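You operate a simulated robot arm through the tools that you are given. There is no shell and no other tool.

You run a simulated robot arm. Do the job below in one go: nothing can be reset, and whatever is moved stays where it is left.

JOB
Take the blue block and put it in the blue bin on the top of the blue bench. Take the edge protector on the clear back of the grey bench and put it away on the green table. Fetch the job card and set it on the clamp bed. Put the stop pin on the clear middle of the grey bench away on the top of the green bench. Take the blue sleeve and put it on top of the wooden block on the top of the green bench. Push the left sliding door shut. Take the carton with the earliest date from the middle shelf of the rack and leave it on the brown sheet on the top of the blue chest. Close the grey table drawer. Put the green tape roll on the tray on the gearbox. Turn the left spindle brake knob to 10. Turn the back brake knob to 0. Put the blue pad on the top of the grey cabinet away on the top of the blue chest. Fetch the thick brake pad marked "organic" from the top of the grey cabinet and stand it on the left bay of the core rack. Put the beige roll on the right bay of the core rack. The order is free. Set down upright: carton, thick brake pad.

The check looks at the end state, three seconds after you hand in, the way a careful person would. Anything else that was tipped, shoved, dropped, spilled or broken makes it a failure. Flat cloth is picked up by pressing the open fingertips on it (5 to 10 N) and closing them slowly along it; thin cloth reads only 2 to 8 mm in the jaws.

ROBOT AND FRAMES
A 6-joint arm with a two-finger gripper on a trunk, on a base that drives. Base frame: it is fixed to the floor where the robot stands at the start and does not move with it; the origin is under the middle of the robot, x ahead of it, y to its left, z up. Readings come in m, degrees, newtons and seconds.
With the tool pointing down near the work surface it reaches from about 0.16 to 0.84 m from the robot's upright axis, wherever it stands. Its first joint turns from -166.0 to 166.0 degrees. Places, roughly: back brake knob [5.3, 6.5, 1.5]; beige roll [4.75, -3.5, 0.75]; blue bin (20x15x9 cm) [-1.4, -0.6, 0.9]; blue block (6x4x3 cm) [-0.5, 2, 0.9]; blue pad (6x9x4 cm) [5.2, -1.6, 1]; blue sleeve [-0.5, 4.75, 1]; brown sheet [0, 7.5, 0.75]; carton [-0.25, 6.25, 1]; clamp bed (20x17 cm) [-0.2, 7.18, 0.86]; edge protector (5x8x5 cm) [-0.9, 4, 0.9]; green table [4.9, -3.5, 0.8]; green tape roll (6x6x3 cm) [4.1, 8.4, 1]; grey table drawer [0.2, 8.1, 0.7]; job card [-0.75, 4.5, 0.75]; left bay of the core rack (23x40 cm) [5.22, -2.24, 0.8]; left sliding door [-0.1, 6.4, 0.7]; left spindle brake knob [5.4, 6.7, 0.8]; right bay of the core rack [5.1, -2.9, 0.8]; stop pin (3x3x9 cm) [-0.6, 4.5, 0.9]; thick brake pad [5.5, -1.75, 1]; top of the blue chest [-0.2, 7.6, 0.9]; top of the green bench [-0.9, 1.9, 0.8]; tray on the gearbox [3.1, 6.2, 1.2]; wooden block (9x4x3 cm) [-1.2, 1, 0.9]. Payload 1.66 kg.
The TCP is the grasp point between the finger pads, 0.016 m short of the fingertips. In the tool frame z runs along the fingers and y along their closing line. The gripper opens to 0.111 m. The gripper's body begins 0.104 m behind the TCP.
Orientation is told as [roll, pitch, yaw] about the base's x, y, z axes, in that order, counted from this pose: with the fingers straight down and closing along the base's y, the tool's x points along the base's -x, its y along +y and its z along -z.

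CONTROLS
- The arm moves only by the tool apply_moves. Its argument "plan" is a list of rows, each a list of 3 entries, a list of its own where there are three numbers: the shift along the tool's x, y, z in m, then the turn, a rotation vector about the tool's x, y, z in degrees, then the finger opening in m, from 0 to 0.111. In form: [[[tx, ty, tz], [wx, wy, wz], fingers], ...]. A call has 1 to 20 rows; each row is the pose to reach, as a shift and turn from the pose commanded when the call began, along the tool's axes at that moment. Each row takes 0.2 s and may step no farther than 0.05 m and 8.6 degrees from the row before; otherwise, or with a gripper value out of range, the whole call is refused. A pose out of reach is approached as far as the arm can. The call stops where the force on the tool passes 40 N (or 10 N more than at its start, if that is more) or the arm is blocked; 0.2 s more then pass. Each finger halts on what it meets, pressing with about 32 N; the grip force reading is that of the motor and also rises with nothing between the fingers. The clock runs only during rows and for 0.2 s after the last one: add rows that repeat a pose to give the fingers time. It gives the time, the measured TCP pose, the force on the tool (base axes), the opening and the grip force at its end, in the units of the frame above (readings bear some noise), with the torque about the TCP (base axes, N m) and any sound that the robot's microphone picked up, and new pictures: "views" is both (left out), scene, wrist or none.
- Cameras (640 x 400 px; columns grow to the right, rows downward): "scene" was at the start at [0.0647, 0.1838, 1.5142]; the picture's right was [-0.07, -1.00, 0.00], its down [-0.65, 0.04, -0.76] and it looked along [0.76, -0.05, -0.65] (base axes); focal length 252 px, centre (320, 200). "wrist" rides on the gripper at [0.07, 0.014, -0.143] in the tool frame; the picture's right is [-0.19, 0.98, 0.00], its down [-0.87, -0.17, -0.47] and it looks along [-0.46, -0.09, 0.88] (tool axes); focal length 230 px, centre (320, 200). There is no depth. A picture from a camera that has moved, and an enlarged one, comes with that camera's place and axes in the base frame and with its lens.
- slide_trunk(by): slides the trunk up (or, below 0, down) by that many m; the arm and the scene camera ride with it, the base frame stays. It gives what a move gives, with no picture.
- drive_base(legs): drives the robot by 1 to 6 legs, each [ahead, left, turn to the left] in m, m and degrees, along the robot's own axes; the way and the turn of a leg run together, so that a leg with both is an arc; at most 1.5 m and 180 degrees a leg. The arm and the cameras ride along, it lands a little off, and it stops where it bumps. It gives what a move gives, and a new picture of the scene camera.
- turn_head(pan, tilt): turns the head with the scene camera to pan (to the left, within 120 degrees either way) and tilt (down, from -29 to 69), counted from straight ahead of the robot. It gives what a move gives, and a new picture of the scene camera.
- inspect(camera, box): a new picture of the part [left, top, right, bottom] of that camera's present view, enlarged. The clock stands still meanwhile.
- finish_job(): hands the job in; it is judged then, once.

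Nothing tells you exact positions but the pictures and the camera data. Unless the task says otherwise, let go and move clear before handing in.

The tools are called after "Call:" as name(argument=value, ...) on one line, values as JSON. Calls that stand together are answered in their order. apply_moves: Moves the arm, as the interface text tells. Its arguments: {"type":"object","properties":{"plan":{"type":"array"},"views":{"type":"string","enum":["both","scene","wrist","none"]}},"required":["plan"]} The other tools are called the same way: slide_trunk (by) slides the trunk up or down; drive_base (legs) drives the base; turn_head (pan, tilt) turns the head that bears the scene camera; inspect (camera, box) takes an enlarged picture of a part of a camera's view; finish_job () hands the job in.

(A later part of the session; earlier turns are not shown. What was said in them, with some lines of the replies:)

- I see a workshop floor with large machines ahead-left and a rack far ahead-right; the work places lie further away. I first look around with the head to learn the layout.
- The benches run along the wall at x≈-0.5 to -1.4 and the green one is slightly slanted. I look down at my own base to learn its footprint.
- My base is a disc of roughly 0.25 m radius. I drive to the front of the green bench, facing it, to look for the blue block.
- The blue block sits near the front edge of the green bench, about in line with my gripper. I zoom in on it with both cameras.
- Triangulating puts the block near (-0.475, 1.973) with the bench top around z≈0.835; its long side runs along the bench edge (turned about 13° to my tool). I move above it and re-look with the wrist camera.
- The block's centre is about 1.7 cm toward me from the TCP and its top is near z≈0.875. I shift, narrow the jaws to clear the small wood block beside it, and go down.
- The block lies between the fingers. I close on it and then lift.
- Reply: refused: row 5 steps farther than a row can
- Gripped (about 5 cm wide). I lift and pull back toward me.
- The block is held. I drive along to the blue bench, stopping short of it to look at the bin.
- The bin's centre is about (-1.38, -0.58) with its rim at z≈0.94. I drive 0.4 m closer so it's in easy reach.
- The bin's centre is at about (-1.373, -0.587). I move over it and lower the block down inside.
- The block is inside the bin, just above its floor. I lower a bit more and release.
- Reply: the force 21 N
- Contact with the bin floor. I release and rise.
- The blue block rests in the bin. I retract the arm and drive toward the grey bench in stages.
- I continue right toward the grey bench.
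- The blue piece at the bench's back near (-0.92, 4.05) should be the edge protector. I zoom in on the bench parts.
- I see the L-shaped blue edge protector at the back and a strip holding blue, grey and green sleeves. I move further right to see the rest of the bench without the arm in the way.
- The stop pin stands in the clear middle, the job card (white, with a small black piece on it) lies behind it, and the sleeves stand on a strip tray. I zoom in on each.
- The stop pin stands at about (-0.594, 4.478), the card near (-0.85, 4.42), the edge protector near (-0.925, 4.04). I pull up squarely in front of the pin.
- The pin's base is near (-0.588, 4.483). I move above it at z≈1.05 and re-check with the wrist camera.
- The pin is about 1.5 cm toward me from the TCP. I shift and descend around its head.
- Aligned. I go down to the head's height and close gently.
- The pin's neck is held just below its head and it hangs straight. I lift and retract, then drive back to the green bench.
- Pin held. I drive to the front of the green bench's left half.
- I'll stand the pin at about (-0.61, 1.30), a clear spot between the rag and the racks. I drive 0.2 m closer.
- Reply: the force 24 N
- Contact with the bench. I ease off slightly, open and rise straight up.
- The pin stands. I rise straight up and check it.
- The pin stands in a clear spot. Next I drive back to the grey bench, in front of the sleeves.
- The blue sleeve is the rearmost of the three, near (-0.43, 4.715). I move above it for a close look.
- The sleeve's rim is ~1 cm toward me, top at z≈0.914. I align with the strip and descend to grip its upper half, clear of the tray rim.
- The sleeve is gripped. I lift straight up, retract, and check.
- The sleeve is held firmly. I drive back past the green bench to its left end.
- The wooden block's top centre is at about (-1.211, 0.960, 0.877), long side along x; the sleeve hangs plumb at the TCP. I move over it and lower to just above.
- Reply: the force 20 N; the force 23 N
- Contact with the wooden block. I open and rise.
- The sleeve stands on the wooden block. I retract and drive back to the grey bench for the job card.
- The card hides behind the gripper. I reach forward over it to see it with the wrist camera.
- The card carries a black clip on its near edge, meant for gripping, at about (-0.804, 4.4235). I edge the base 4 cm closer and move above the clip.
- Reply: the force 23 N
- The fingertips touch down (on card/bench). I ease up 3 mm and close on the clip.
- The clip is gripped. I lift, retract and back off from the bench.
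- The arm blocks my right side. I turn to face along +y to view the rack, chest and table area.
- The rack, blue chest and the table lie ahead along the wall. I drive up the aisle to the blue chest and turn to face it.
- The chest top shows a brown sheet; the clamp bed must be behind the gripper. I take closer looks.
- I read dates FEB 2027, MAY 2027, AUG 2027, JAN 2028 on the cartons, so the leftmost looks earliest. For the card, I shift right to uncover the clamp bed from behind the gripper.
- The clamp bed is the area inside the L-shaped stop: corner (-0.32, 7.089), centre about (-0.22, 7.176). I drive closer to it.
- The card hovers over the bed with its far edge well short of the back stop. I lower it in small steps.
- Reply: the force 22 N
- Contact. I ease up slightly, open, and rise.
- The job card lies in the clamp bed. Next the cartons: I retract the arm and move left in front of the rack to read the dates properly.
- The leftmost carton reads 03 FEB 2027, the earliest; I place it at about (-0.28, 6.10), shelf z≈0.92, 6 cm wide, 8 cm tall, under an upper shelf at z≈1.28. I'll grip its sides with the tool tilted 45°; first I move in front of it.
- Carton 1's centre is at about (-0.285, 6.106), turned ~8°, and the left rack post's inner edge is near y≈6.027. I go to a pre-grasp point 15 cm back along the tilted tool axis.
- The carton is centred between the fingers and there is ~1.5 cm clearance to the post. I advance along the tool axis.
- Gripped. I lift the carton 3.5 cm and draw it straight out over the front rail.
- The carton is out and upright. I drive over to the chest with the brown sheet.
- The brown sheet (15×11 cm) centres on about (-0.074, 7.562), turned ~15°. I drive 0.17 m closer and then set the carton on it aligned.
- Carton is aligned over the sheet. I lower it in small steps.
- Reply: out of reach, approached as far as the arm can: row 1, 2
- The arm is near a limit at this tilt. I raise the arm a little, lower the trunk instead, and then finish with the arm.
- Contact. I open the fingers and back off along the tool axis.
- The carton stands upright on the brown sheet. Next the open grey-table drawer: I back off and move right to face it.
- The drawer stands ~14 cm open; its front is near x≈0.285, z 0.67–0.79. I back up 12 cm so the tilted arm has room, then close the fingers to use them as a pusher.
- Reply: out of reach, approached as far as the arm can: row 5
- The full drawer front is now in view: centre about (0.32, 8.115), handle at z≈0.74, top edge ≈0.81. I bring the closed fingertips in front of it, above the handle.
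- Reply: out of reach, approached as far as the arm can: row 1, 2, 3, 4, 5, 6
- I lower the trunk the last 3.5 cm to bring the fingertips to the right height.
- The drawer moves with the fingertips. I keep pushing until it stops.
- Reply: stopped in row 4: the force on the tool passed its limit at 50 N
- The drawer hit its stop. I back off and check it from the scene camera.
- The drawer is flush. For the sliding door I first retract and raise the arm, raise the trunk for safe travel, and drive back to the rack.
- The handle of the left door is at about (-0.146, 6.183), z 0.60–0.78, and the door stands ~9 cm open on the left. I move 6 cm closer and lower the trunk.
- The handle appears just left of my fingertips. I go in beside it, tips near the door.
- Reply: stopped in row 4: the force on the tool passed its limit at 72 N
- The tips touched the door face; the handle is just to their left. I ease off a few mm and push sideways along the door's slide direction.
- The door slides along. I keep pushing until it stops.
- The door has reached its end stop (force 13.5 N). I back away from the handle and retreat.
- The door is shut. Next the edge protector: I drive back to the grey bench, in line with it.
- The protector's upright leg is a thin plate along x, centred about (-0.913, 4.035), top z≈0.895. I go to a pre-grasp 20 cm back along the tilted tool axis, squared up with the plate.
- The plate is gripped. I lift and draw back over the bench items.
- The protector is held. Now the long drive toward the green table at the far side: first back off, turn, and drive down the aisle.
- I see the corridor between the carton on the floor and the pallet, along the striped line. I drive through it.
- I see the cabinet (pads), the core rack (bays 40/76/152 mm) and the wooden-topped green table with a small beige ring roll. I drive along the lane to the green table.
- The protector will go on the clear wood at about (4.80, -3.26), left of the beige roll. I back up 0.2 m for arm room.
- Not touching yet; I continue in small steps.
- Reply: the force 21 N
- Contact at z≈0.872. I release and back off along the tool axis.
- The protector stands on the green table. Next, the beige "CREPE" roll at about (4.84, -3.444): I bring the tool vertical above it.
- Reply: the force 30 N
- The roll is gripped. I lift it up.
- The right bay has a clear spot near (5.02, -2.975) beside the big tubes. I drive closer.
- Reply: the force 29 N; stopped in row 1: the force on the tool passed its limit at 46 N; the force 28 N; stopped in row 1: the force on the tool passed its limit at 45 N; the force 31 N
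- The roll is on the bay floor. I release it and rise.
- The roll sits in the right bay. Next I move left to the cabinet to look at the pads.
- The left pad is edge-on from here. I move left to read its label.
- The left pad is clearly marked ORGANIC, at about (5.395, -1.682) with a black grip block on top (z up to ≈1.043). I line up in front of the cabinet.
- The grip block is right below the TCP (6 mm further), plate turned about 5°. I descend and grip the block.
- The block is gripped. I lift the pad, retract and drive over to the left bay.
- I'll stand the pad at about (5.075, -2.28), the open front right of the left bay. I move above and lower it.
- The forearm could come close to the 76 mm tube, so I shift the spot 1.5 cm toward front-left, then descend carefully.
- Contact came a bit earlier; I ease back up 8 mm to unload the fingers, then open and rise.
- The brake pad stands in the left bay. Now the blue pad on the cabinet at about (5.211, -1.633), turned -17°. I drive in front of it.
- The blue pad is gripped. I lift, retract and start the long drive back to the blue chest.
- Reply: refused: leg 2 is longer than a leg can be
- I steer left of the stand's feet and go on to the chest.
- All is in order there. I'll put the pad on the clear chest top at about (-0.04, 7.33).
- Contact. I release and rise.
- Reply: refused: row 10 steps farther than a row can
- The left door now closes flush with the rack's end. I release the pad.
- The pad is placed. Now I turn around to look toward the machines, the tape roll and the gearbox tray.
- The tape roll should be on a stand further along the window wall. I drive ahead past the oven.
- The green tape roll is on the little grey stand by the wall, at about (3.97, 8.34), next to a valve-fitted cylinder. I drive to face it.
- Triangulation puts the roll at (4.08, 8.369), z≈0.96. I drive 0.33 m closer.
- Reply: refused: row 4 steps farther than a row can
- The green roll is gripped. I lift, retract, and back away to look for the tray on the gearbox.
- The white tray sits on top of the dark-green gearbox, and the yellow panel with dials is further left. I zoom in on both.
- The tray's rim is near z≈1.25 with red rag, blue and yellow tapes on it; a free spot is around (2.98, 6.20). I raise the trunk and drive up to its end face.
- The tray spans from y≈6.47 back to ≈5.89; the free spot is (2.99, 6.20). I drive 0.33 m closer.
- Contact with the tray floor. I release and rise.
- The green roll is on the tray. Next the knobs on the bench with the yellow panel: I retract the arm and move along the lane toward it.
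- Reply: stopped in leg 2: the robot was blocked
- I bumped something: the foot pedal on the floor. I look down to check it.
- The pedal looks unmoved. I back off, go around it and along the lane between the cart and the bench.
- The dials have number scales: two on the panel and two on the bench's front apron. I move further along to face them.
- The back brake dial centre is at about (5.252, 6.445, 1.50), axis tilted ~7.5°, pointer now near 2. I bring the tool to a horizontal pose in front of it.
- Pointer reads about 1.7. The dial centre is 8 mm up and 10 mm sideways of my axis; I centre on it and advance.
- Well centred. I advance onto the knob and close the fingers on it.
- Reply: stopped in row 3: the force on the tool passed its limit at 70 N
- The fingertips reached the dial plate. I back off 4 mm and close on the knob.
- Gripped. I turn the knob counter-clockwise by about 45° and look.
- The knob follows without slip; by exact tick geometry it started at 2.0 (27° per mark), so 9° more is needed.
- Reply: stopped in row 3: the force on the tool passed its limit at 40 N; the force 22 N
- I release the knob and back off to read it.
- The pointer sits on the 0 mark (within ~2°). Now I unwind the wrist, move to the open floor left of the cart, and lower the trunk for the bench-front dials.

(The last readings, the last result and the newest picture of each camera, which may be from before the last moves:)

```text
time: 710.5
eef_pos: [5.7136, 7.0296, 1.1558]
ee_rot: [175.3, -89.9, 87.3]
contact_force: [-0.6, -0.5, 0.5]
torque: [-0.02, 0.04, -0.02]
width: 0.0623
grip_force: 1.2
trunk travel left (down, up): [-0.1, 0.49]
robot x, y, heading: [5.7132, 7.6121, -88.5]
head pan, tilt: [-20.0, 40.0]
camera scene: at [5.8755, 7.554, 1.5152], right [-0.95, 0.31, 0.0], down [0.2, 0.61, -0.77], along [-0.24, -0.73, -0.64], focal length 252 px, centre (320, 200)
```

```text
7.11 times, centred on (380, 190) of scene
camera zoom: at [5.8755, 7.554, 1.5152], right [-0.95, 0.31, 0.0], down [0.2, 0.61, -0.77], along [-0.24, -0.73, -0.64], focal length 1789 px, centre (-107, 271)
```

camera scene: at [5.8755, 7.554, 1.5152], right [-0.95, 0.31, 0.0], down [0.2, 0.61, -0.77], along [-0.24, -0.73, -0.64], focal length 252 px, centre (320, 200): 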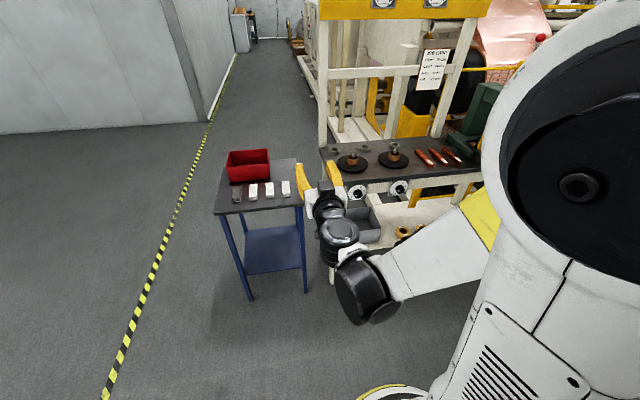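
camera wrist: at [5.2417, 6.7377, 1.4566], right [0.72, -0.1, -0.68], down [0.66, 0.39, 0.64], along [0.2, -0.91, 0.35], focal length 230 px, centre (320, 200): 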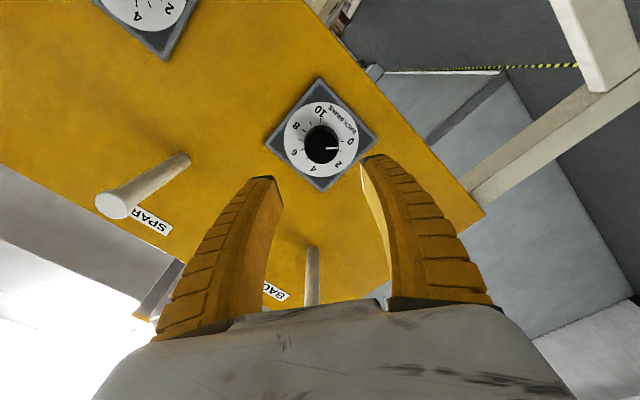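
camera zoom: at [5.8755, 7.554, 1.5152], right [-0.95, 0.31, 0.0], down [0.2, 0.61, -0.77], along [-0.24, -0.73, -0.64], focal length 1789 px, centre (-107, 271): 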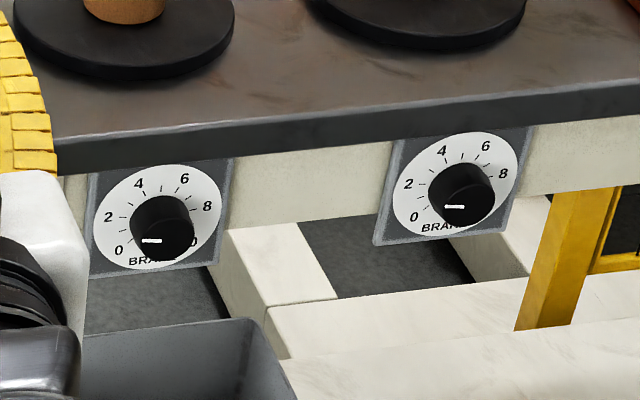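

The left dial (of the two on the bench front) is at about (5.414, 6.728, 0.778). I lower the trunk fully and bring the horizontal tool down in front of it.

Call:
slide_trunk(by=-0.1)

Call:
apply_moves(plan=[[[0.0278, -0.0255, 0.0], [0, 0, 0], 0.06], [[0.0556, -0.0509, 0.01], [0, 0, 0], 0.06], [[0.0834, -0.0764, 0.03], [0, 0, 0], 0.06], [[0.1112, -0.1018, 0.05], [0, 0, 0], 0.06], [[0.139, -0.1273, 0.075], [0, 0, 0], 0.06], [[0.1668, -0.1528, 0.1], [0, 0, 0], 0.06], [[0.1946, -0.1782, 0.125], [0, 0, 0], 0.06], [[0.2224, -0.2037, 0.15], [0, 0, 0], 0.06], [[0.2502, -0.2291, 0.175], [0, 0, 0], 0.06], [[0.278, -0.2546, 0.1985], [0, 0, 0], 0.06]])

```text
time: 711.9
eef_pos: [5.7135, 7.0286, 1.0568]
ee_rot: [174.9, -89.9, 87.6]
contact_force: [0.2, -0.5, 0.0]
torque: [-0.02, 0.04, 0.02]
width: 0.062
grip_force: 1.1
trunk travel left (down, up): [0.0, 0.59]
robot x, y, heading: [5.7108, 7.6115, -88.3]
head pan, tilt: [-20.0, 40.0]
```

```text
time: 714.1
eef_pos: [5.4324, 6.8571, 0.7812]
ee_rot: [178.0, -89.9, 84.6]
contact_force: [0.1, 0.0, -0.5]
torque: [0.03, 0.01, -0.01]
width: 0.0618
grip_force: 1.2
out of reach, approached as far as the arm can: row 2, 3, 4, 5, 6, 7, 8, 9, 10
trunk travel left (down, up): [0.0, 0.59]
robot x, y, heading: [5.7118, 7.6092, -88.5]
head pan, tilt: [-20.0, 40.0]
camera scene: at [5.8755, 7.5541, 1.4152], right [-0.95, 0.32, 0.0], down [0.2, 0.61, -0.77], along [-0.24, -0.73, -0.64], focal length 252 px, centre (320, 200)
camera wrist: at [5.4639, 6.9974, 0.7125], right [0.97, -0.13, 0.19], down [-0.1, 0.49, 0.86], along [-0.2, -0.86, 0.46], focal length 230 px, centre (320, 200)
```

scene: 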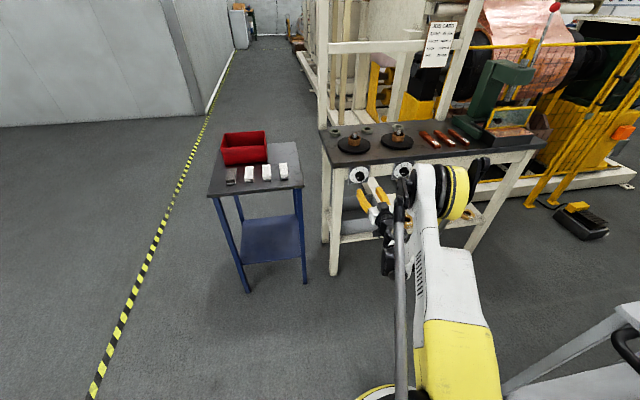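
wrist: 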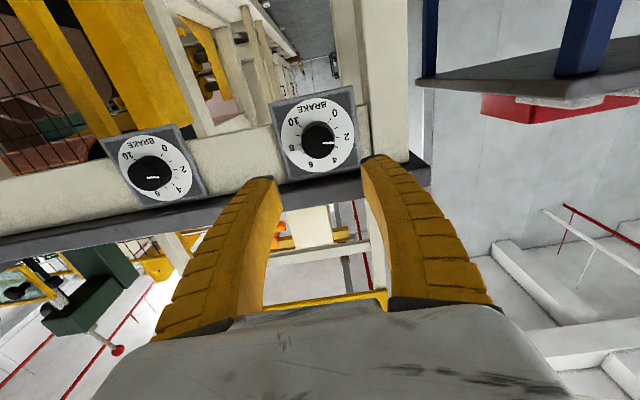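

The pose is nearly exactly reached and the left dial is right ahead. I zoom in on it.

Call:
inspect(camera="wrist", box=[265, 80, 375, 190])

```text
3.64 times, centred on (320, 135) of wrist
camera zoom: at [5.4639, 6.9974, 0.7125], right [0.97, -0.13, 0.19], down [-0.1, 0.49, 0.86], along [-0.2, -0.86, 0.46], focal length 837 px, centre (320, 436)
```

zoom: 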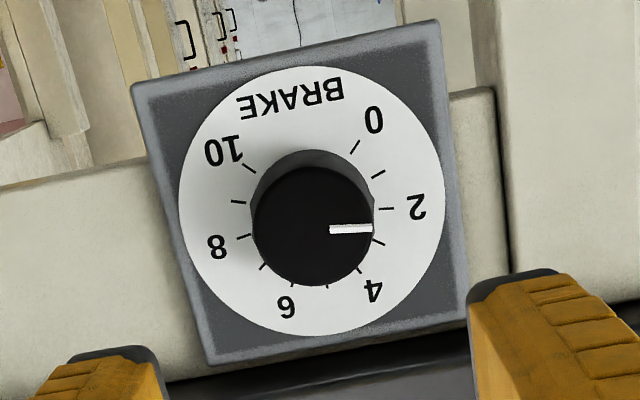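

The pointer is at 2.0; reaching 10 needs +216°. I centre on the knob and pre-turn the open fingers by -80° so one grip gives a long stroke.

Call:
apply_moves(plan=[[[0.002, 0, 0], [0, 0, -8], 0.06], [[0.004, 0, 0], [0, 0, -16], 0.06], [[0.006, 0, 0], [0, 0, -24], 0.06], [[0.0087, -0.0007, 0], [0, 0, -32], 0.06], [[0.0087, -0.0007, 0], [0, 0, -40], 0.06], [[0.0087, -0.0007, 0], [0, 0, -48], 0.06], [[0.0087, -0.0007, 0], [0, 0, -56], 0.06], [[0.0087, -0.0007, 0], [0, 0, -64], 0.06], [[0.0087, -0.0007, 0], [0, 0, -72], 0.06], [[0.0087, -0.0007, 0], [0, 0, -80], 0.06]], views="wrist")

```text
time: 716.3
eef_pos: [5.4309, 6.8569, 0.7741]
ee_rot: [-90.1, -9.9, -7.5]
contact_force: [-0.3, -0.8, 0.6]
torque: [-0.03, -0.01, 0.0]
width: 0.0618
grip_force: 1.4
trunk travel left (down, up): [0.0, 0.59]
robot x, y, heading: [5.7098, 7.6093, -88.4]
head pan, tilt: [-20.0, 40.0]
camera wrist: at [5.3831, 7.0062, 0.7497], right [0.35, -0.05, -0.93], down [0.88, 0.36, 0.31], along [0.32, -0.93, 0.17], focal length 230 px, centre (320, 200)
```

wrist: 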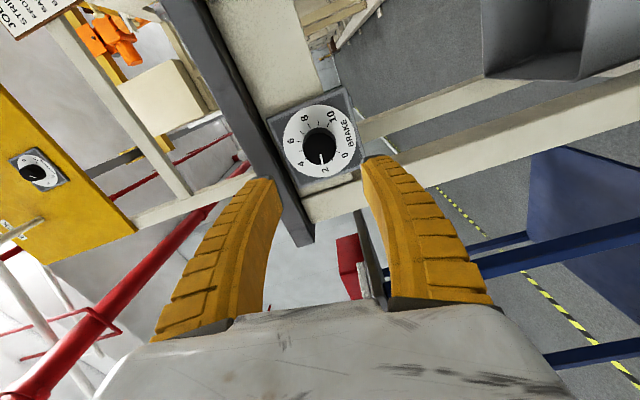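

Call:
apply_moves(plan=[[[0.001, 0.0005, 0.03], [0, 0, 0], 0.06], [[0.002, 0.001, 0.06], [0, 0, 0], 0.06], [[0.003, 0.001, 0.085], [0, 0, 0], 0.06], [[0.003, 0.001, 0.095], [0, 0, 0], 0.06]], views="wrist")

```text
time: 717.3
eef_pos: [5.4159, 6.7629, 0.7708]
ee_rot: [-90.1, -10.0, -7.4]
contact_force: [0.4, 0.1, -0.6]
torque: [-0.01, 0.0, 0.02]
width: 0.062
grip_force: 0.8
trunk travel left (down, up): [0.0, 0.59]
robot x, y, heading: [5.7111, 7.6042, -88.5]
head pan, tilt: [-20.0, 40.0]
camera wrist: at [5.3678, 6.9136, 0.7469], right [0.35, -0.05, -0.93], down [0.88, 0.36, 0.31], along [0.32, -0.93, 0.17], focal length 230 px, centre (320, 200)
```

wrist: 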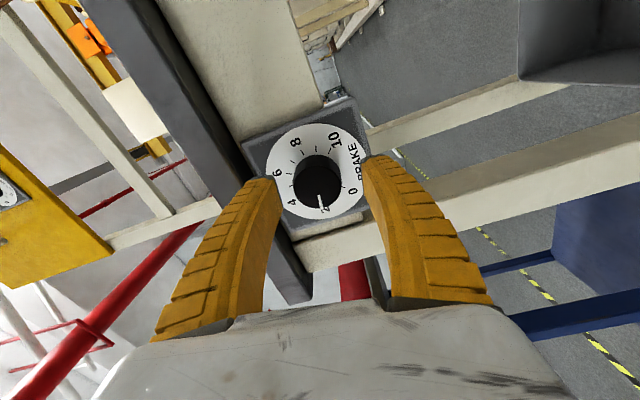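

Call:
apply_moves(plan=[[[0, 0, 0.006], [0, 0, 0], 0.06], [[0, 0, 0.012], [0, 0, 0], 0.06]], views="wrist")

```text
time: 717.9
eef_pos: [5.4139, 6.7514, 0.7725]
ee_rot: [-90.1, -10.0, -7.5]
contact_force: [0.0, 0.3, 0.1]
torque: [0.02, 0.06, -0.04]
width: 0.0618
grip_force: 0.8
trunk travel left (down, up): [0.0, 0.59]
robot x, y, heading: [5.7131, 7.6141, -88.2]
head pan, tilt: [-20.0, 40.0]
camera wrist: at [5.3668, 6.9023, 0.7473], right [0.35, -0.05, -0.93], down [0.88, 0.36, 0.31], along [0.32, -0.93, 0.17], focal length 230 px, centre (320, 200)
```

wrist: 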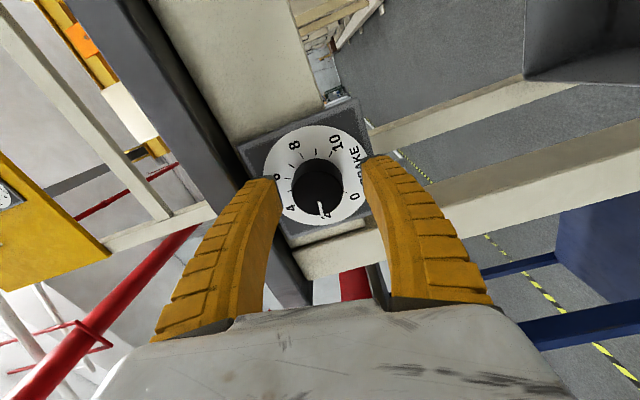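

Call:
apply_moves(plan=[[[0, 0, 0.005], [0, 0, 0], 0.05], [[0, 0, 0.005], [0, 0, 0], 0.04], [[0, 0, 0.005], [0, 0, 0], 0.03], [[0, 0, 0.005], [0, 0, 0], 0.02], [[0, 0, 0.005], [0, 0, 0], 0.015], [[0, 0, 0.005], [0, 0, 0], 0.015]], views="wrist")

Call:
inspect(camera="wrist", box=[240, 90, 400, 240])

```text
time: 719.3
eef_pos: [5.4134, 6.7472, 0.7741]
ee_rot: [-90.3, -10.1, -7.4]
contact_force: [-2.9, 0.4, 22.5]
torque: [-0.3, -0.04, 0.79]
width: 0.0324
grip_force: 34.0
trunk travel left (down, up): [0.0, 0.59]
robot x, y, heading: [5.7085, 7.6083, -88.3]
head pan, tilt: [-20.0, 40.0]
camera wrist: at [5.3662, 6.8985, 0.7494], right [0.35, -0.05, -0.93], down [0.88, 0.36, 0.31], along [0.32, -0.93, 0.17], focal length 230 px, centre (320, 200)
```

wrist: 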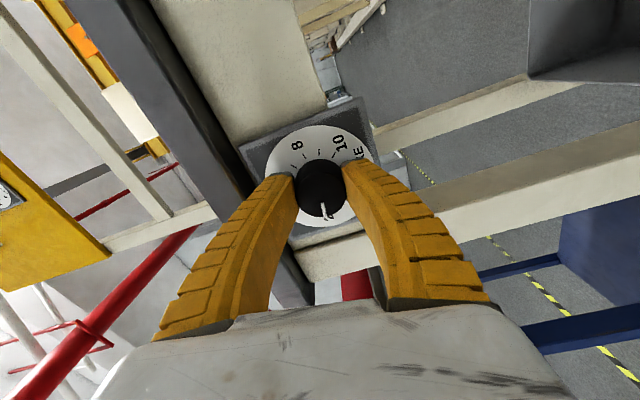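

```text
2.67 times, centred on (320, 165) of wrist
camera zoom: at [5.3662, 6.8985, 0.7494], right [0.35, -0.05, -0.93], down [0.88, 0.36, 0.31], along [0.32, -0.93, 0.17], focal length 614 px, centre (320, 293)
```

zoom: 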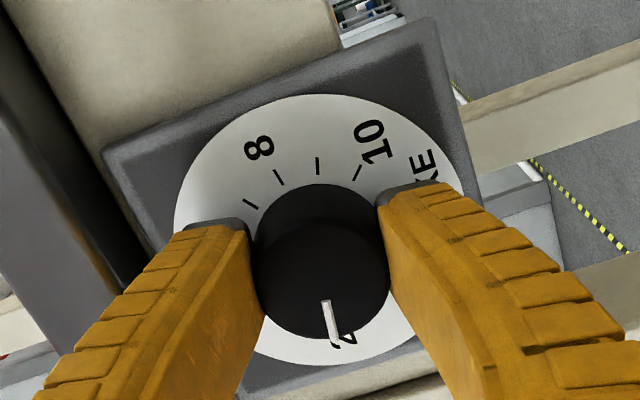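

Gripped, with slight vertical offset; I shift up 2 mm and begin turning clockwise.

Call:
apply_moves(plan=[[[-0.0004, -0.002, 0], [0, 0, 0], 0.015], [[-0.0004, -0.002, 0], [0, 0, 8], 0.015], [[-0.0004, -0.002, 0], [0, 0, 16], 0.015], [[-0.0004, -0.002, 0], [0, 0, 24], 0.015], [[-0.0004, -0.002, 0], [0, 0, 32], 0.015], [[-0.0004, -0.002, 0], [0, 0, 40], 0.015]], views="wrist")

```text
time: 720.7
eef_pos: [5.4146, 6.7473, 0.7729]
ee_rot: [-90.2, -50.1, -7.2]
contact_force: [9.0, 11.1, -14.7]
torque: [-0.08, 0.1, 0.24]
width: 0.0325
grip_force: 34.5
trunk travel left (down, up): [0.0, 0.59]
robot x, y, heading: [5.7129, 7.6074, -88.3]
head pan, tilt: [-20.0, 40.0]
camera wrist: at [5.3991, 6.8933, 0.7118], right [0.87, -0.11, -0.48], down [0.48, 0.41, 0.77], along [0.11, -0.9, 0.41], focal length 230 px, centre (320, 200)
```

wrist: 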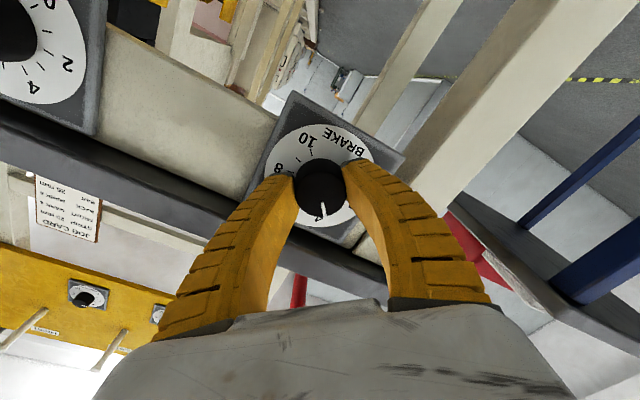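

It follows. I continue turning.

Call:
apply_moves(plan=[[[0, 0, 0], [0, 0, 8], 0.015], [[0, 0, 0], [0, 0, 16], 0.015], [[0, 0, 0], [0, 0, 24], 0.015], [[0, 0, 0], [0, 0, 32], 0.015], [[0, 0, 0], [0, 0, 40], 0.015], [[0, 0, 0], [0, 0, 48], 0.015], [[0, 0, 0], [0, 0, 56], 0.015], [[0, 0, 0], [0, 0, 64], 0.015], [[0, 0, 0], [0, 0, 72], 0.015], [[0, 0, 0], [0, 0, 80], 0.015]], views="wrist")

```text
time: 722.9
eef_pos: [5.4171, 6.7457, 0.7743]
ee_rot: [90.4, -50.0, 172.5]
contact_force: [27.8, -0.7, 4.7]
torque: [-0.13, 0.06, 0.2]
width: 0.0309
grip_force: 34.0
trunk travel left (down, up): [0.0, 0.59]
robot x, y, heading: [5.7087, 7.6097, -88.6]
head pan, tilt: [-20.0, 40.0]
camera wrist: at [5.4898, 6.8817, 0.7308], right [0.62, -0.08, 0.78], down [-0.62, 0.56, 0.55], along [-0.48, -0.83, 0.3], focal length 230 px, centre (320, 200)
```

wrist: 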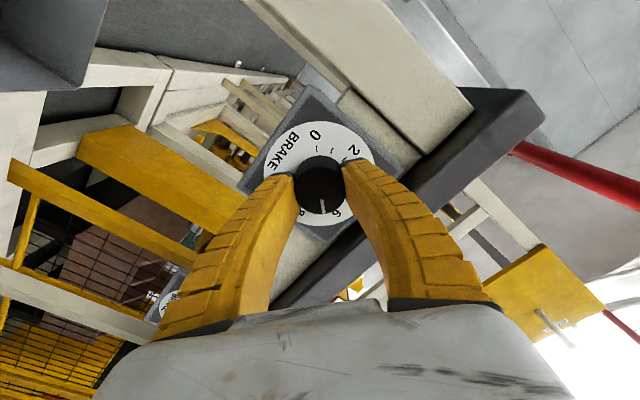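

At about 6.4 now. I relieve the side load and continue.

Call:
apply_moves(plan=[[[0.0013, 0.0015, 0], [0, 0, 0], 0.015], [[0.0013, 0.0015, 0], [0, 0, 8], 0.015], [[0.0013, 0.0015, 0], [0, 0, 16], 0.015], [[0.0013, 0.0015, 0], [0, 0, 24], 0.015], [[0.0013, 0.0015, 0], [0, 0, 32], 0.015], [[0.0013, 0.0015, 0], [0, 0, 40], 0.015], [[0.0013, 0.0015, 0], [0, 0, 48], 0.015]], views="wrist")

```text
time: 724.5
eef_pos: [5.4164, 6.747, 0.7751]
ee_rot: [91.5, -2.3, 172.2]
contact_force: [15.7, 7.0, 3.4]
torque: [0.26, -0.06, 0.56]
width: 0.0299
grip_force: 34.1
trunk travel left (down, up): [0.0, 0.59]
robot x, y, heading: [5.7159, 7.609, -88.4]
head pan, tilt: [-20.0, 40.0]
camera wrist: at [5.5053, 6.8796, 0.7828], right [-0.14, 0.05, 0.99], down [-0.8, 0.58, -0.14], along [-0.58, -0.81, -0.05], focal length 230 px, centre (320, 200)
```

wrist: 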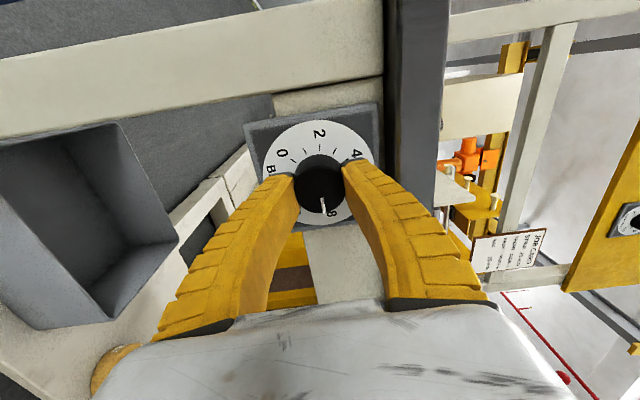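

Pointer near 8.2. I continue the last part.

Call:
apply_moves(plan=[[[0, 0, 0], [0, 0, 8], 0.015], [[0, 0, 0], [0, 0, 16], 0.015], [[0, 0, 0], [0, 0, 24], 0.015], [[0, 0, 0], [0, 0, 32], 0.015], [[0, 0, 0], [0, 0, 40], 0.015], [[0, 0, 0], [0, 0, 46], 0.015]], views="wrist")

Call:
inspect(camera="wrist", box=[240, 90, 400, 240])

```text
time: 725.1
eef_pos: [5.4192, 6.7441, 0.7736]
ee_rot: [94.4, 12.0, 169.9]
contact_force: [-0.5, 7.7, 5.2]
torque: [0.18, -0.02, -0.5]
width: 0.0316
grip_force: 33.9
out of reach, approached as far as the arm can: row 1, 2, 3
trunk travel left (down, up): [0.0, 0.59]
robot x, y, heading: [5.7132, 7.6118, -88.4]
head pan, tilt: [-20.0, 40.0]
stopped in row 3: the force on the tool passed its limit at 43 N (the readings are from after the stop); the commanded pose is now the measured one
camera wrist: at [5.5099, 6.8745, 0.7928], right [-0.37, 0.14, 0.92], down [-0.71, 0.59, -0.38], along [-0.6, -0.79, -0.12], focal length 230 px, centre (320, 200)
```

wrist: 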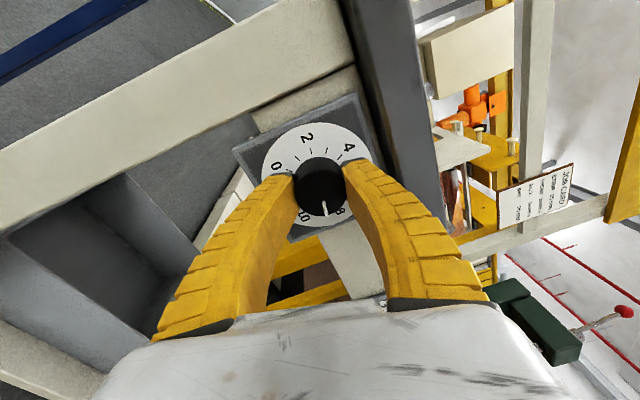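

```text
2.67 times, centred on (320, 165) of wrist
camera zoom: at [5.5099, 6.8745, 0.7928], right [-0.37, 0.14, 0.92], down [-0.71, 0.59, -0.38], along [-0.6, -0.79, -0.12], focal length 614 px, centre (320, 293)
```

zoom: 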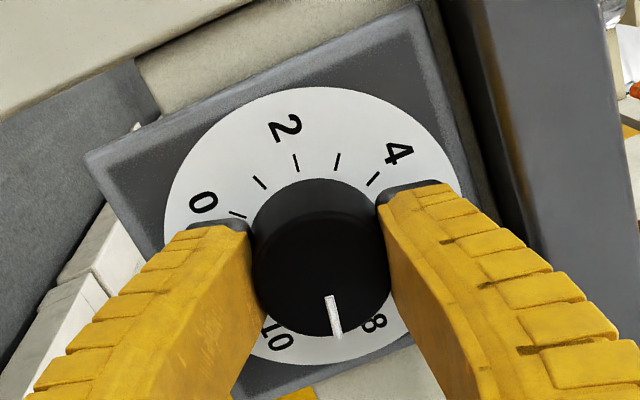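

The wrist hit its limit at about 8.7 on the scale. I release, back off a little, straighten the tool, and will unwind for a second grip.

Call:
apply_moves(plan=[[[0, 0, 0], [0, 0, 0], 0.035], [[0, 0, 0], [0, 0, 0], 0.05], [[0, 0, 0], [0, 0, 0], 0.06], [[0, 0, -0.02], [0, 0, 0], 0.06], [[0, 0, -0.05], [0, 0, 0], 0.06], [[0, 0, -0.06], [2.4, 1.2, 0], 0.06], [[0, 0, -0.06], [4.88, 2.3, 0], 0.06]], views="wrist")

```text
time: 726.7
eef_pos: [5.4419, 6.7975, 0.7683]
ee_rot: [94.5, 11.3, 170.7]
contact_force: [-0.4, -0.8, 0.0]
torque: [-0.01, 0.0, -0.01]
width: 0.0618
grip_force: 1.4
out of reach, approached as far as the arm can: row 6, 7
trunk travel left (down, up): [0.0, 0.59]
robot x, y, heading: [5.7115, 7.6099, -88.9]
head pan, tilt: [-20.0, 40.0]
camera wrist: at [5.5319, 6.9272, 0.7854], right [-0.36, 0.14, 0.92], down [-0.72, 0.58, -0.37], along [-0.59, -0.8, -0.11], focal length 230 px, centre (320, 200)
```

wrist: 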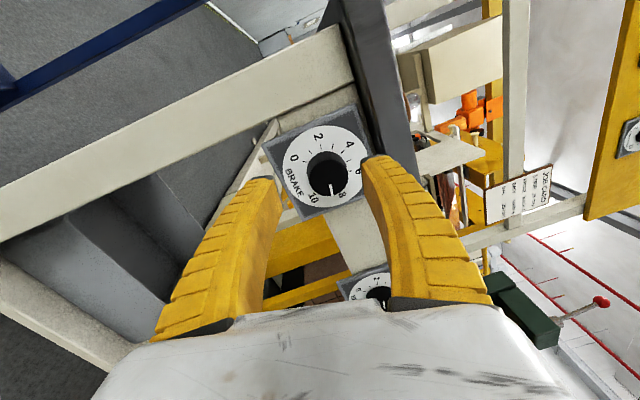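

Call:
apply_moves(plan=[[[0, 0, -0.01], [0, 0, -8], 0.06], [[0, 0, -0.02], [0, 0, -16], 0.06], [[0, 0, -0.03], [0, 0, -24], 0.06], [[0, 0, -0.03], [0, 0, -32], 0.06], [[0, 0, -0.03], [0, 0, -40], 0.06], [[0, 0, -0.03], [0, 0, -48], 0.06], [[0, 0, -0.03], [0, 0, -56], 0.06], [[0, 0, -0.03], [0, 0, -64], 0.06], [[0, 0, -0.03], [0, 0, -72], 0.06], [[0, 0, -0.03], [0, 0, -80], 0.06], [[0, 0, -0.03], [0, 0, -88], 0.06], [[0, 0, -0.03], [0, 0, -96], 0.06], [[0, 0, -0.03], [0, 0, -104], 0.06], [[0, 0, -0.03], [0, 0, -112], 0.06], [[0, 0, -0.03], [0, 0, -120], 0.06]], views="wrist")

Call:
inspect(camera="wrist", box=[265, 70, 375, 190])

```text
time: 729.9
eef_pos: [5.4459, 6.8277, 0.7671]
ee_rot: [-103.4, -70.8, 2.3]
contact_force: [0.7, -0.1, 0.7]
torque: [-0.03, 0.02, 0.02]
width: 0.0622
grip_force: 1.4
trunk travel left (down, up): [0.0, 0.59]
robot x, y, heading: [5.7125, 7.6099, -88.7]
head pan, tilt: [-20.0, 40.0]
camera wrist: at [5.4613, 6.964, 0.6874], right [0.97, -0.19, -0.14], down [0.21, 0.51, 0.83], along [-0.09, -0.84, 0.53], focal length 230 px, centre (320, 200)
```

wrist: 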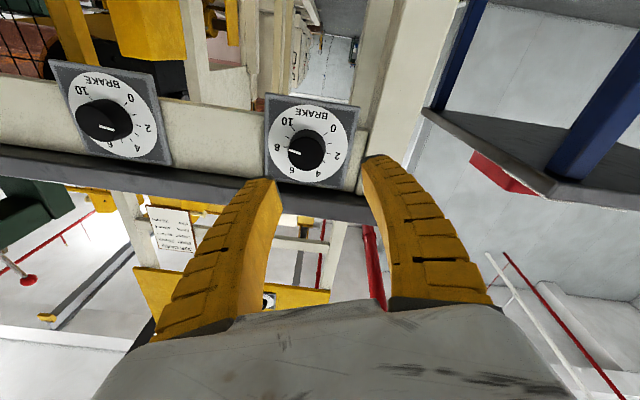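

```text
3.33 times, centred on (320, 130) of wrist
camera zoom: at [5.4613, 6.964, 0.6874], right [0.97, -0.19, -0.14], down [0.21, 0.51, 0.83], along [-0.09, -0.84, 0.53], focal length 767 px, centre (320, 433)
```

zoom: 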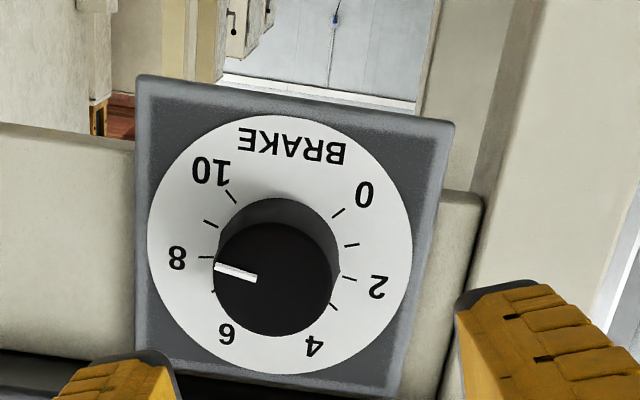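

Pointer reads about 8.65; 36° more needed. I straighten and centre the tool on the dial again.

Call:
apply_moves(plan=[[[0.0004, -0.009, 0], [-2, 1.7, 0], 0.06], [[0.0009, -0.0188, 0], [-3.9, 3.3, 0], 0.06]], views="wrist")

Call:
inspect(camera="wrist", box=[265, 80, 375, 200])

```text
time: 730.5
eef_pos: [5.4297, 6.8306, 0.7728]
ee_rot: [-89.9, -71.4, -7.8]
contact_force: [0.9, -0.4, -0.9]
torque: [-0.02, 0.0, -0.01]
width: 0.0618
grip_force: 0.9
trunk travel left (down, up): [0.0, 0.59]
robot x, y, heading: [5.713, 7.6071, -88.8]
head pan, tilt: [-20.0, 40.0]
camera wrist: at [5.4379, 6.9742, 0.7034], right [0.98, -0.13, -0.14], down [0.18, 0.45, 0.87], along [-0.05, -0.88, 0.47], focal length 230 px, centre (320, 200)
```

wrist: 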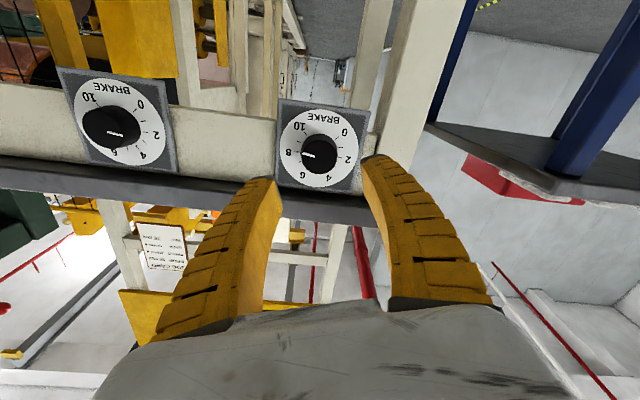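

```text
3.33 times, centred on (320, 140) of wrist
camera zoom: at [5.4379, 6.9742, 0.7034], right [0.98, -0.13, -0.14], down [0.18, 0.45, 0.87], along [-0.05, -0.88, 0.47], focal length 767 px, centre (320, 400)
```

zoom: 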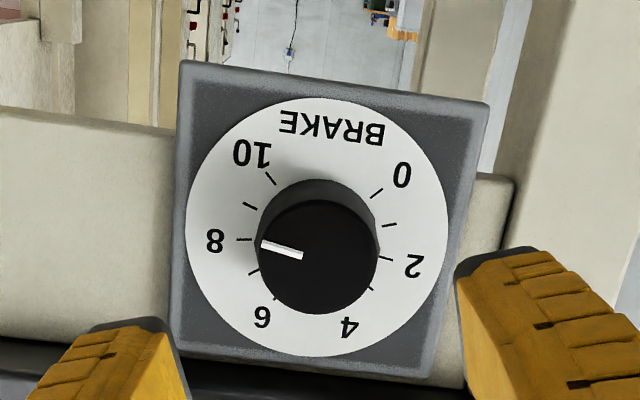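

Well centred (8.69). I advance, grip and turn +36°.

Call:
apply_moves(plan=[[[0.0005, 0, 0.03], [0, 0, 0], 0.06], [[0.0005, 0, 0.06], [0, 0, 0], 0.06], [[0.0005, 0, 0.08], [0, 0, 0], 0.06], [[0.0005, 0, 0.084], [0, 0, 0], 0.05], [[0.0005, 0, 0.084], [0, 0, 0], 0.035], [[0.0005, 0, 0.084], [0, 0, 0], 0.02], [[0.0005, 0, 0.084], [0, 0, 0], 0.015], [[0.0005, 0, 0.084], [0, 0, 0], 0.015]], views="wrist")

```text
time: 732.3
eef_pos: [5.4172, 6.7489, 0.773]
ee_rot: [-90.1, -71.2, -7.6]
contact_force: [-8.2, 8.1, 5.6]
torque: [-0.59, 0.05, 0.0]
width: 0.0318
grip_force: 34.5
trunk travel left (down, up): [0.0, 0.59]
robot x, y, heading: [5.7134, 7.6085, -88.6]
head pan, tilt: [-20.0, 40.0]
camera wrist: at [5.4261, 6.8913, 0.703], right [0.98, -0.13, -0.13], down [0.18, 0.45, 0.87], along [-0.06, -0.88, 0.47], focal length 230 px, centre (320, 200)
```

wrist: 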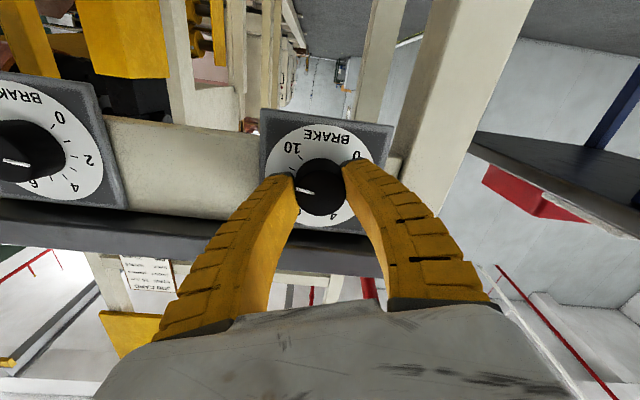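

Call:
apply_moves(plan=[[[0, 0, 0], [0, 0, 7], 0.015], [[0, 0, 0], [0, 0, 14], 0.015], [[0, 0, 0], [0, 0, 21], 0.015], [[0, 0, 0], [0, 0, 28], 0.015], [[0, 0, 0], [0, 0, 35.5], 0.015], [[0, 0, 0], [0, 0, 35.5], 0.015]], views="wrist")

Call:
inspect(camera="wrist", box=[240, 90, 400, 240])

```text
time: 733.7
eef_pos: [5.4177, 6.747, 0.7724]
ee_rot: [90.4, -73.1, 172.1]
contact_force: [0.3, 1.9, 12.8]
torque: [-0.73, 0.12, -0.32]
width: 0.0322
grip_force: 34.1
trunk travel left (down, up): [0.0, 0.59]
robot x, y, heading: [5.7127, 7.6091, -88.7]
head pan, tilt: [-20.0, 40.0]
camera wrist: at [5.4695, 6.8854, 0.7107], right [0.88, -0.12, 0.47], down [-0.35, 0.52, 0.78], along [-0.33, -0.84, 0.42], focal length 230 px, centre (320, 200)
```

wrist: 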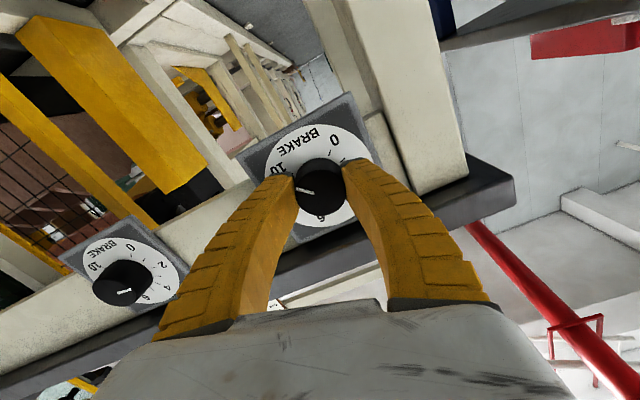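

```text
2.67 times, centred on (320, 165) of wrist
camera zoom: at [5.4695, 6.8854, 0.7107], right [0.88, -0.12, 0.47], down [-0.35, 0.52, 0.78], along [-0.33, -0.84, 0.42], focal length 614 px, centre (320, 293)
```

zoom: 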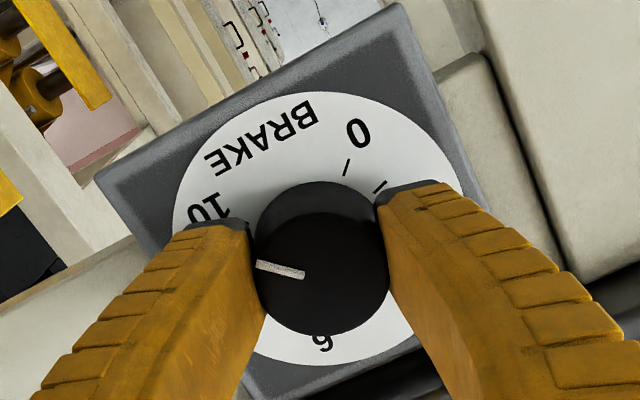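

I release and back off to read the dial.

Call:
apply_moves(plan=[[[0, 0, 0], [0, 0, 0], 0.035], [[0, 0, 0], [0, 0, 0], 0.05], [[0, 0, 0], [0, 0, 0], 0.06], [[0, 0, -0.03], [0, 0, 0], 0.06], [[0, 0, -0.06], [0, 0, 0], 0.06], [[0, 0, -0.1], [0, 0, 0], 0.06]], views="wrist")

Call:
inspect(camera="wrist", box=[265, 80, 375, 200])

```text
time: 735.1
eef_pos: [5.4313, 6.8468, 0.7708]
ee_rot: [90.0, -73.3, 172.4]
contact_force: [0.1, -0.4, -0.4]
torque: [-0.03, 0.03, 0.04]
width: 0.062
grip_force: 0.9
trunk travel left (down, up): [0.0, 0.59]
robot x, y, heading: [5.7099, 7.6084, -88.9]
head pan, tilt: [-20.0, 40.0]
camera wrist: at [5.4829, 6.9837, 0.7096], right [0.88, -0.12, 0.47], down [-0.34, 0.52, 0.78], along [-0.34, -0.84, 0.42], focal length 230 px, centre (320, 200)
```

wrist: 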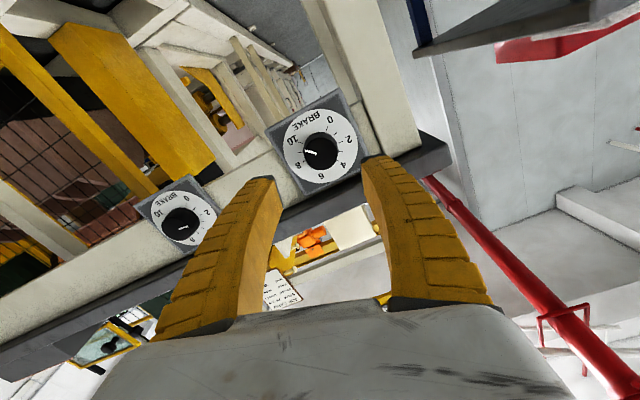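

```text
3.33 times, centred on (320, 140) of wrist
camera zoom: at [5.4829, 6.9837, 0.7096], right [0.88, -0.12, 0.47], down [-0.34, 0.52, 0.78], along [-0.34, -0.84, 0.42], focal length 767 px, centre (320, 400)
```

zoom: 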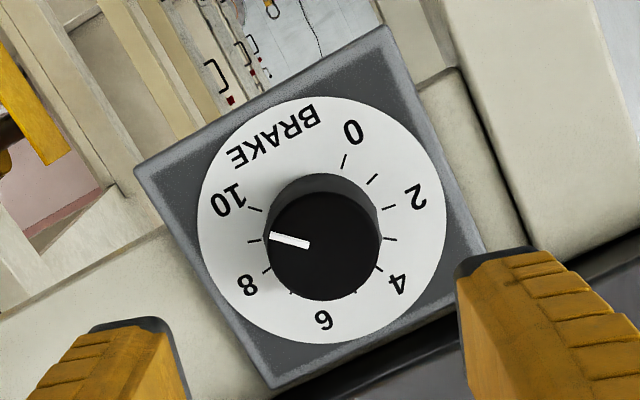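

The dial reads 10 (within ~1.5°). I pull the arm clear of the bench and take a last look at both dials.

Call:
apply_moves(plan=[[[0, 0, -0.03], [0, 0, -5], 0.06], [[0, 0, -0.07], [0, 0, -10], 0.06], [[0, 0, -0.11], [0, 0, -16], 0.06], [[0, 0, -0.14], [0, 0, -16], 0.06]], views="none")

Call:
slide_trunk(by=0.3)

Call:
turn_head(pan=-22, tilt=35)

Call:
inspect(camera="scene", box=[300, 40, 460, 240])

```text
time: 736.1
eef_pos: [5.396, 6.8939, 0.8146]
ee_rot: [87.3, -89.3, 175.1]
contact_force: [1.1, 0.5, 0.3]
torque: [-0.03, -0.01, -0.01]
width: 0.0618
grip_force: 1.8
out of reach, approached as far as the arm can: row 1, 2, 3, 4
trunk travel left (down, up): [0.0, 0.59]
robot x, y, heading: [5.7086, 7.6131, -88.8]
head pan, tilt: [-20.0, 40.0]
```

```text
time: 739.1
eef_pos: [5.3963, 6.8932, 1.113]
ee_rot: [87.8, -89.2, 174.5]
contact_force: [0.1, 0.4, -0.2]
torque: [-0.01, 0.02, 0.01]
width: 0.062
grip_force: 1.3
trunk travel left (down, up): [-0.3, 0.29]
robot x, y, heading: [5.7131, 7.609, -88.8]
head pan, tilt: [-20.0, 40.0]
```

```text
time: 739.8
eef_pos: [5.3954, 6.8929, 1.1144]
ee_rot: [87.9, -89.2, 174.5]
contact_force: [-0.6, 0.2, 0.3]
torque: [-0.03, -0.01, 0.01]
width: 0.0622
grip_force: 1.4
trunk travel left (down, up): [-0.3, 0.29]
robot x, y, heading: [5.7116, 7.6067, -88.8]
head pan, tilt: [-22.0, 35.0]
camera scene: at [5.8706, 7.5517, 1.7227], right [-0.94, 0.35, 0.0], down [0.2, 0.54, -0.82], along [-0.29, -0.77, -0.57], focal length 252 px, centre (320, 200)
```

scene: 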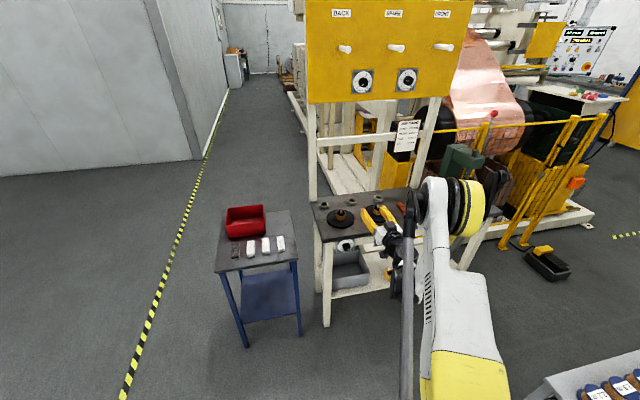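

```text
2.00 times, centred on (380, 140) of scene
camera zoom: at [5.8706, 7.5517, 1.7227], right [-0.94, 0.35, 0.0], down [0.2, 0.54, -0.82], along [-0.29, -0.77, -0.57], focal length 503 px, centre (200, 320)
```

zoom: 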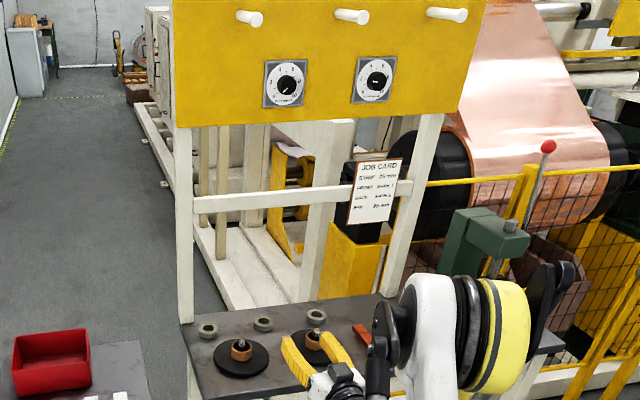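

Call:
inspect(camera="scene", box=[345, 65, 385, 100])

Call:
inspect(camera="scene", box=[320, 225, 370, 265])

Call:
inspect(camera="scene", box=[480, 60, 640, 300])

```text
11.43 times, centred on (365, 82) of scene
camera zoom: at [5.8706, 7.5517, 1.7227], right [-0.94, 0.35, 0.0], down [0.2, 0.54, -0.82], along [-0.29, -0.77, -0.57], focal length 2875 px, centre (-194, 1543)
```

zoom: 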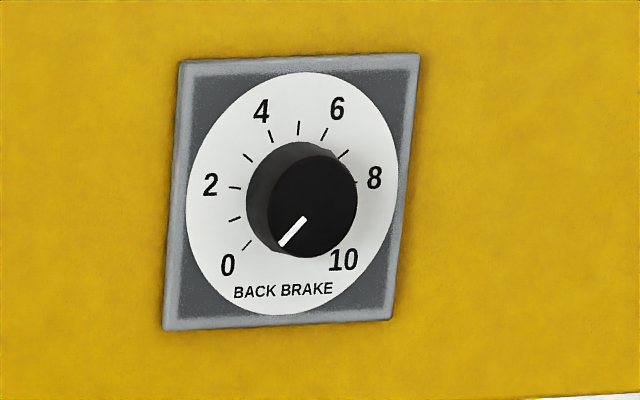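

```text
10.00 times, centred on (345, 245) of scene
camera zoom: at [5.8706, 7.5517, 1.7227], right [-0.94, 0.35, 0.0], down [0.2, 0.54, -0.82], along [-0.29, -0.77, -0.57], focal length 2516 px, centre (70, -250)
```

zoom: 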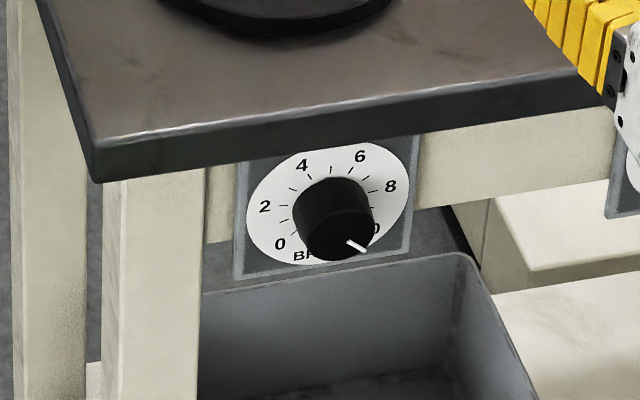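

```text
1.67 times, centred on (560, 180) of scene
camera zoom: at [5.8706, 7.5517, 1.7227], right [-0.94, 0.35, 0.0], down [0.2, 0.54, -0.82], along [-0.29, -0.77, -0.57], focal length 419 px, centre (-80, 233)
```

zoom: 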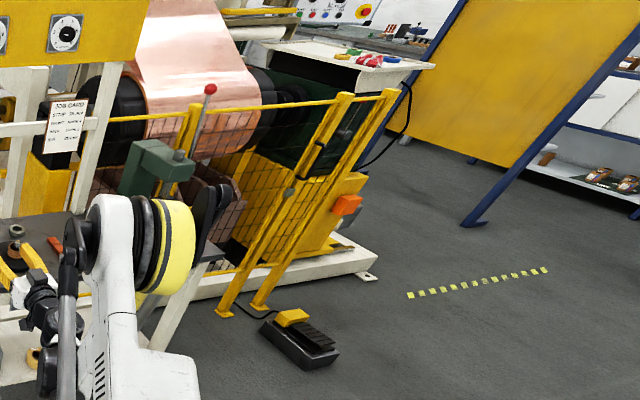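

Both dials read as asked (back brake 0, left spindle brake 10), the tray holds the green roll, and the pedal stands where it was. Everything else was checked as placed, and the gripper is open and clear, so I hand in the job.

Call:
finish_job()

```text
The job is handed in.
```

I've handed in the job. All fourteen tasks are done as far as the pictures show; I don't have the check's result.

| Task | End state I saw |
|---|---|
| Blue block | In the blue bin on the blue bench |
| Edge protector | On clear wood on the green table |
| Job card | Lying inside the stops of the clamp bed |
| Stop pin | Standing on a clear spot on the green bench |
| Blue sleeve | Upright on the wooden block |
| Left sliding door | Pushed to its end stop |
| Carton | The one dated 03 FEB 2027 (the earliest), upright on the brown sheet |
| Grey table drawer | Closed flush |
| Green tape roll | On the tray on the gearbox |
| Left spindle brake knob | Reads 10 (about 1.5 degrees short of the mark) |
| Back brake knob | Reads 0 (within about 2 degrees) |
| Blue pad | On clear top of the blue chest |
| Thick organic brake pad | Standing upright in the left bay of the core rack |
| Beige roll | Flat in the right bay, beside the large tubes |

- **Pedal bump:** while driving near the gearbox, the base bumped the foot pedal on the floor and stopped. The pictures before and after put it in the same place, within about 1–2 cm.
- **Not rechecked:** I did not go back at the end to look again at the things placed early on, such as the stop pin and the blue sleeve. I last saw them in place when I set them down.
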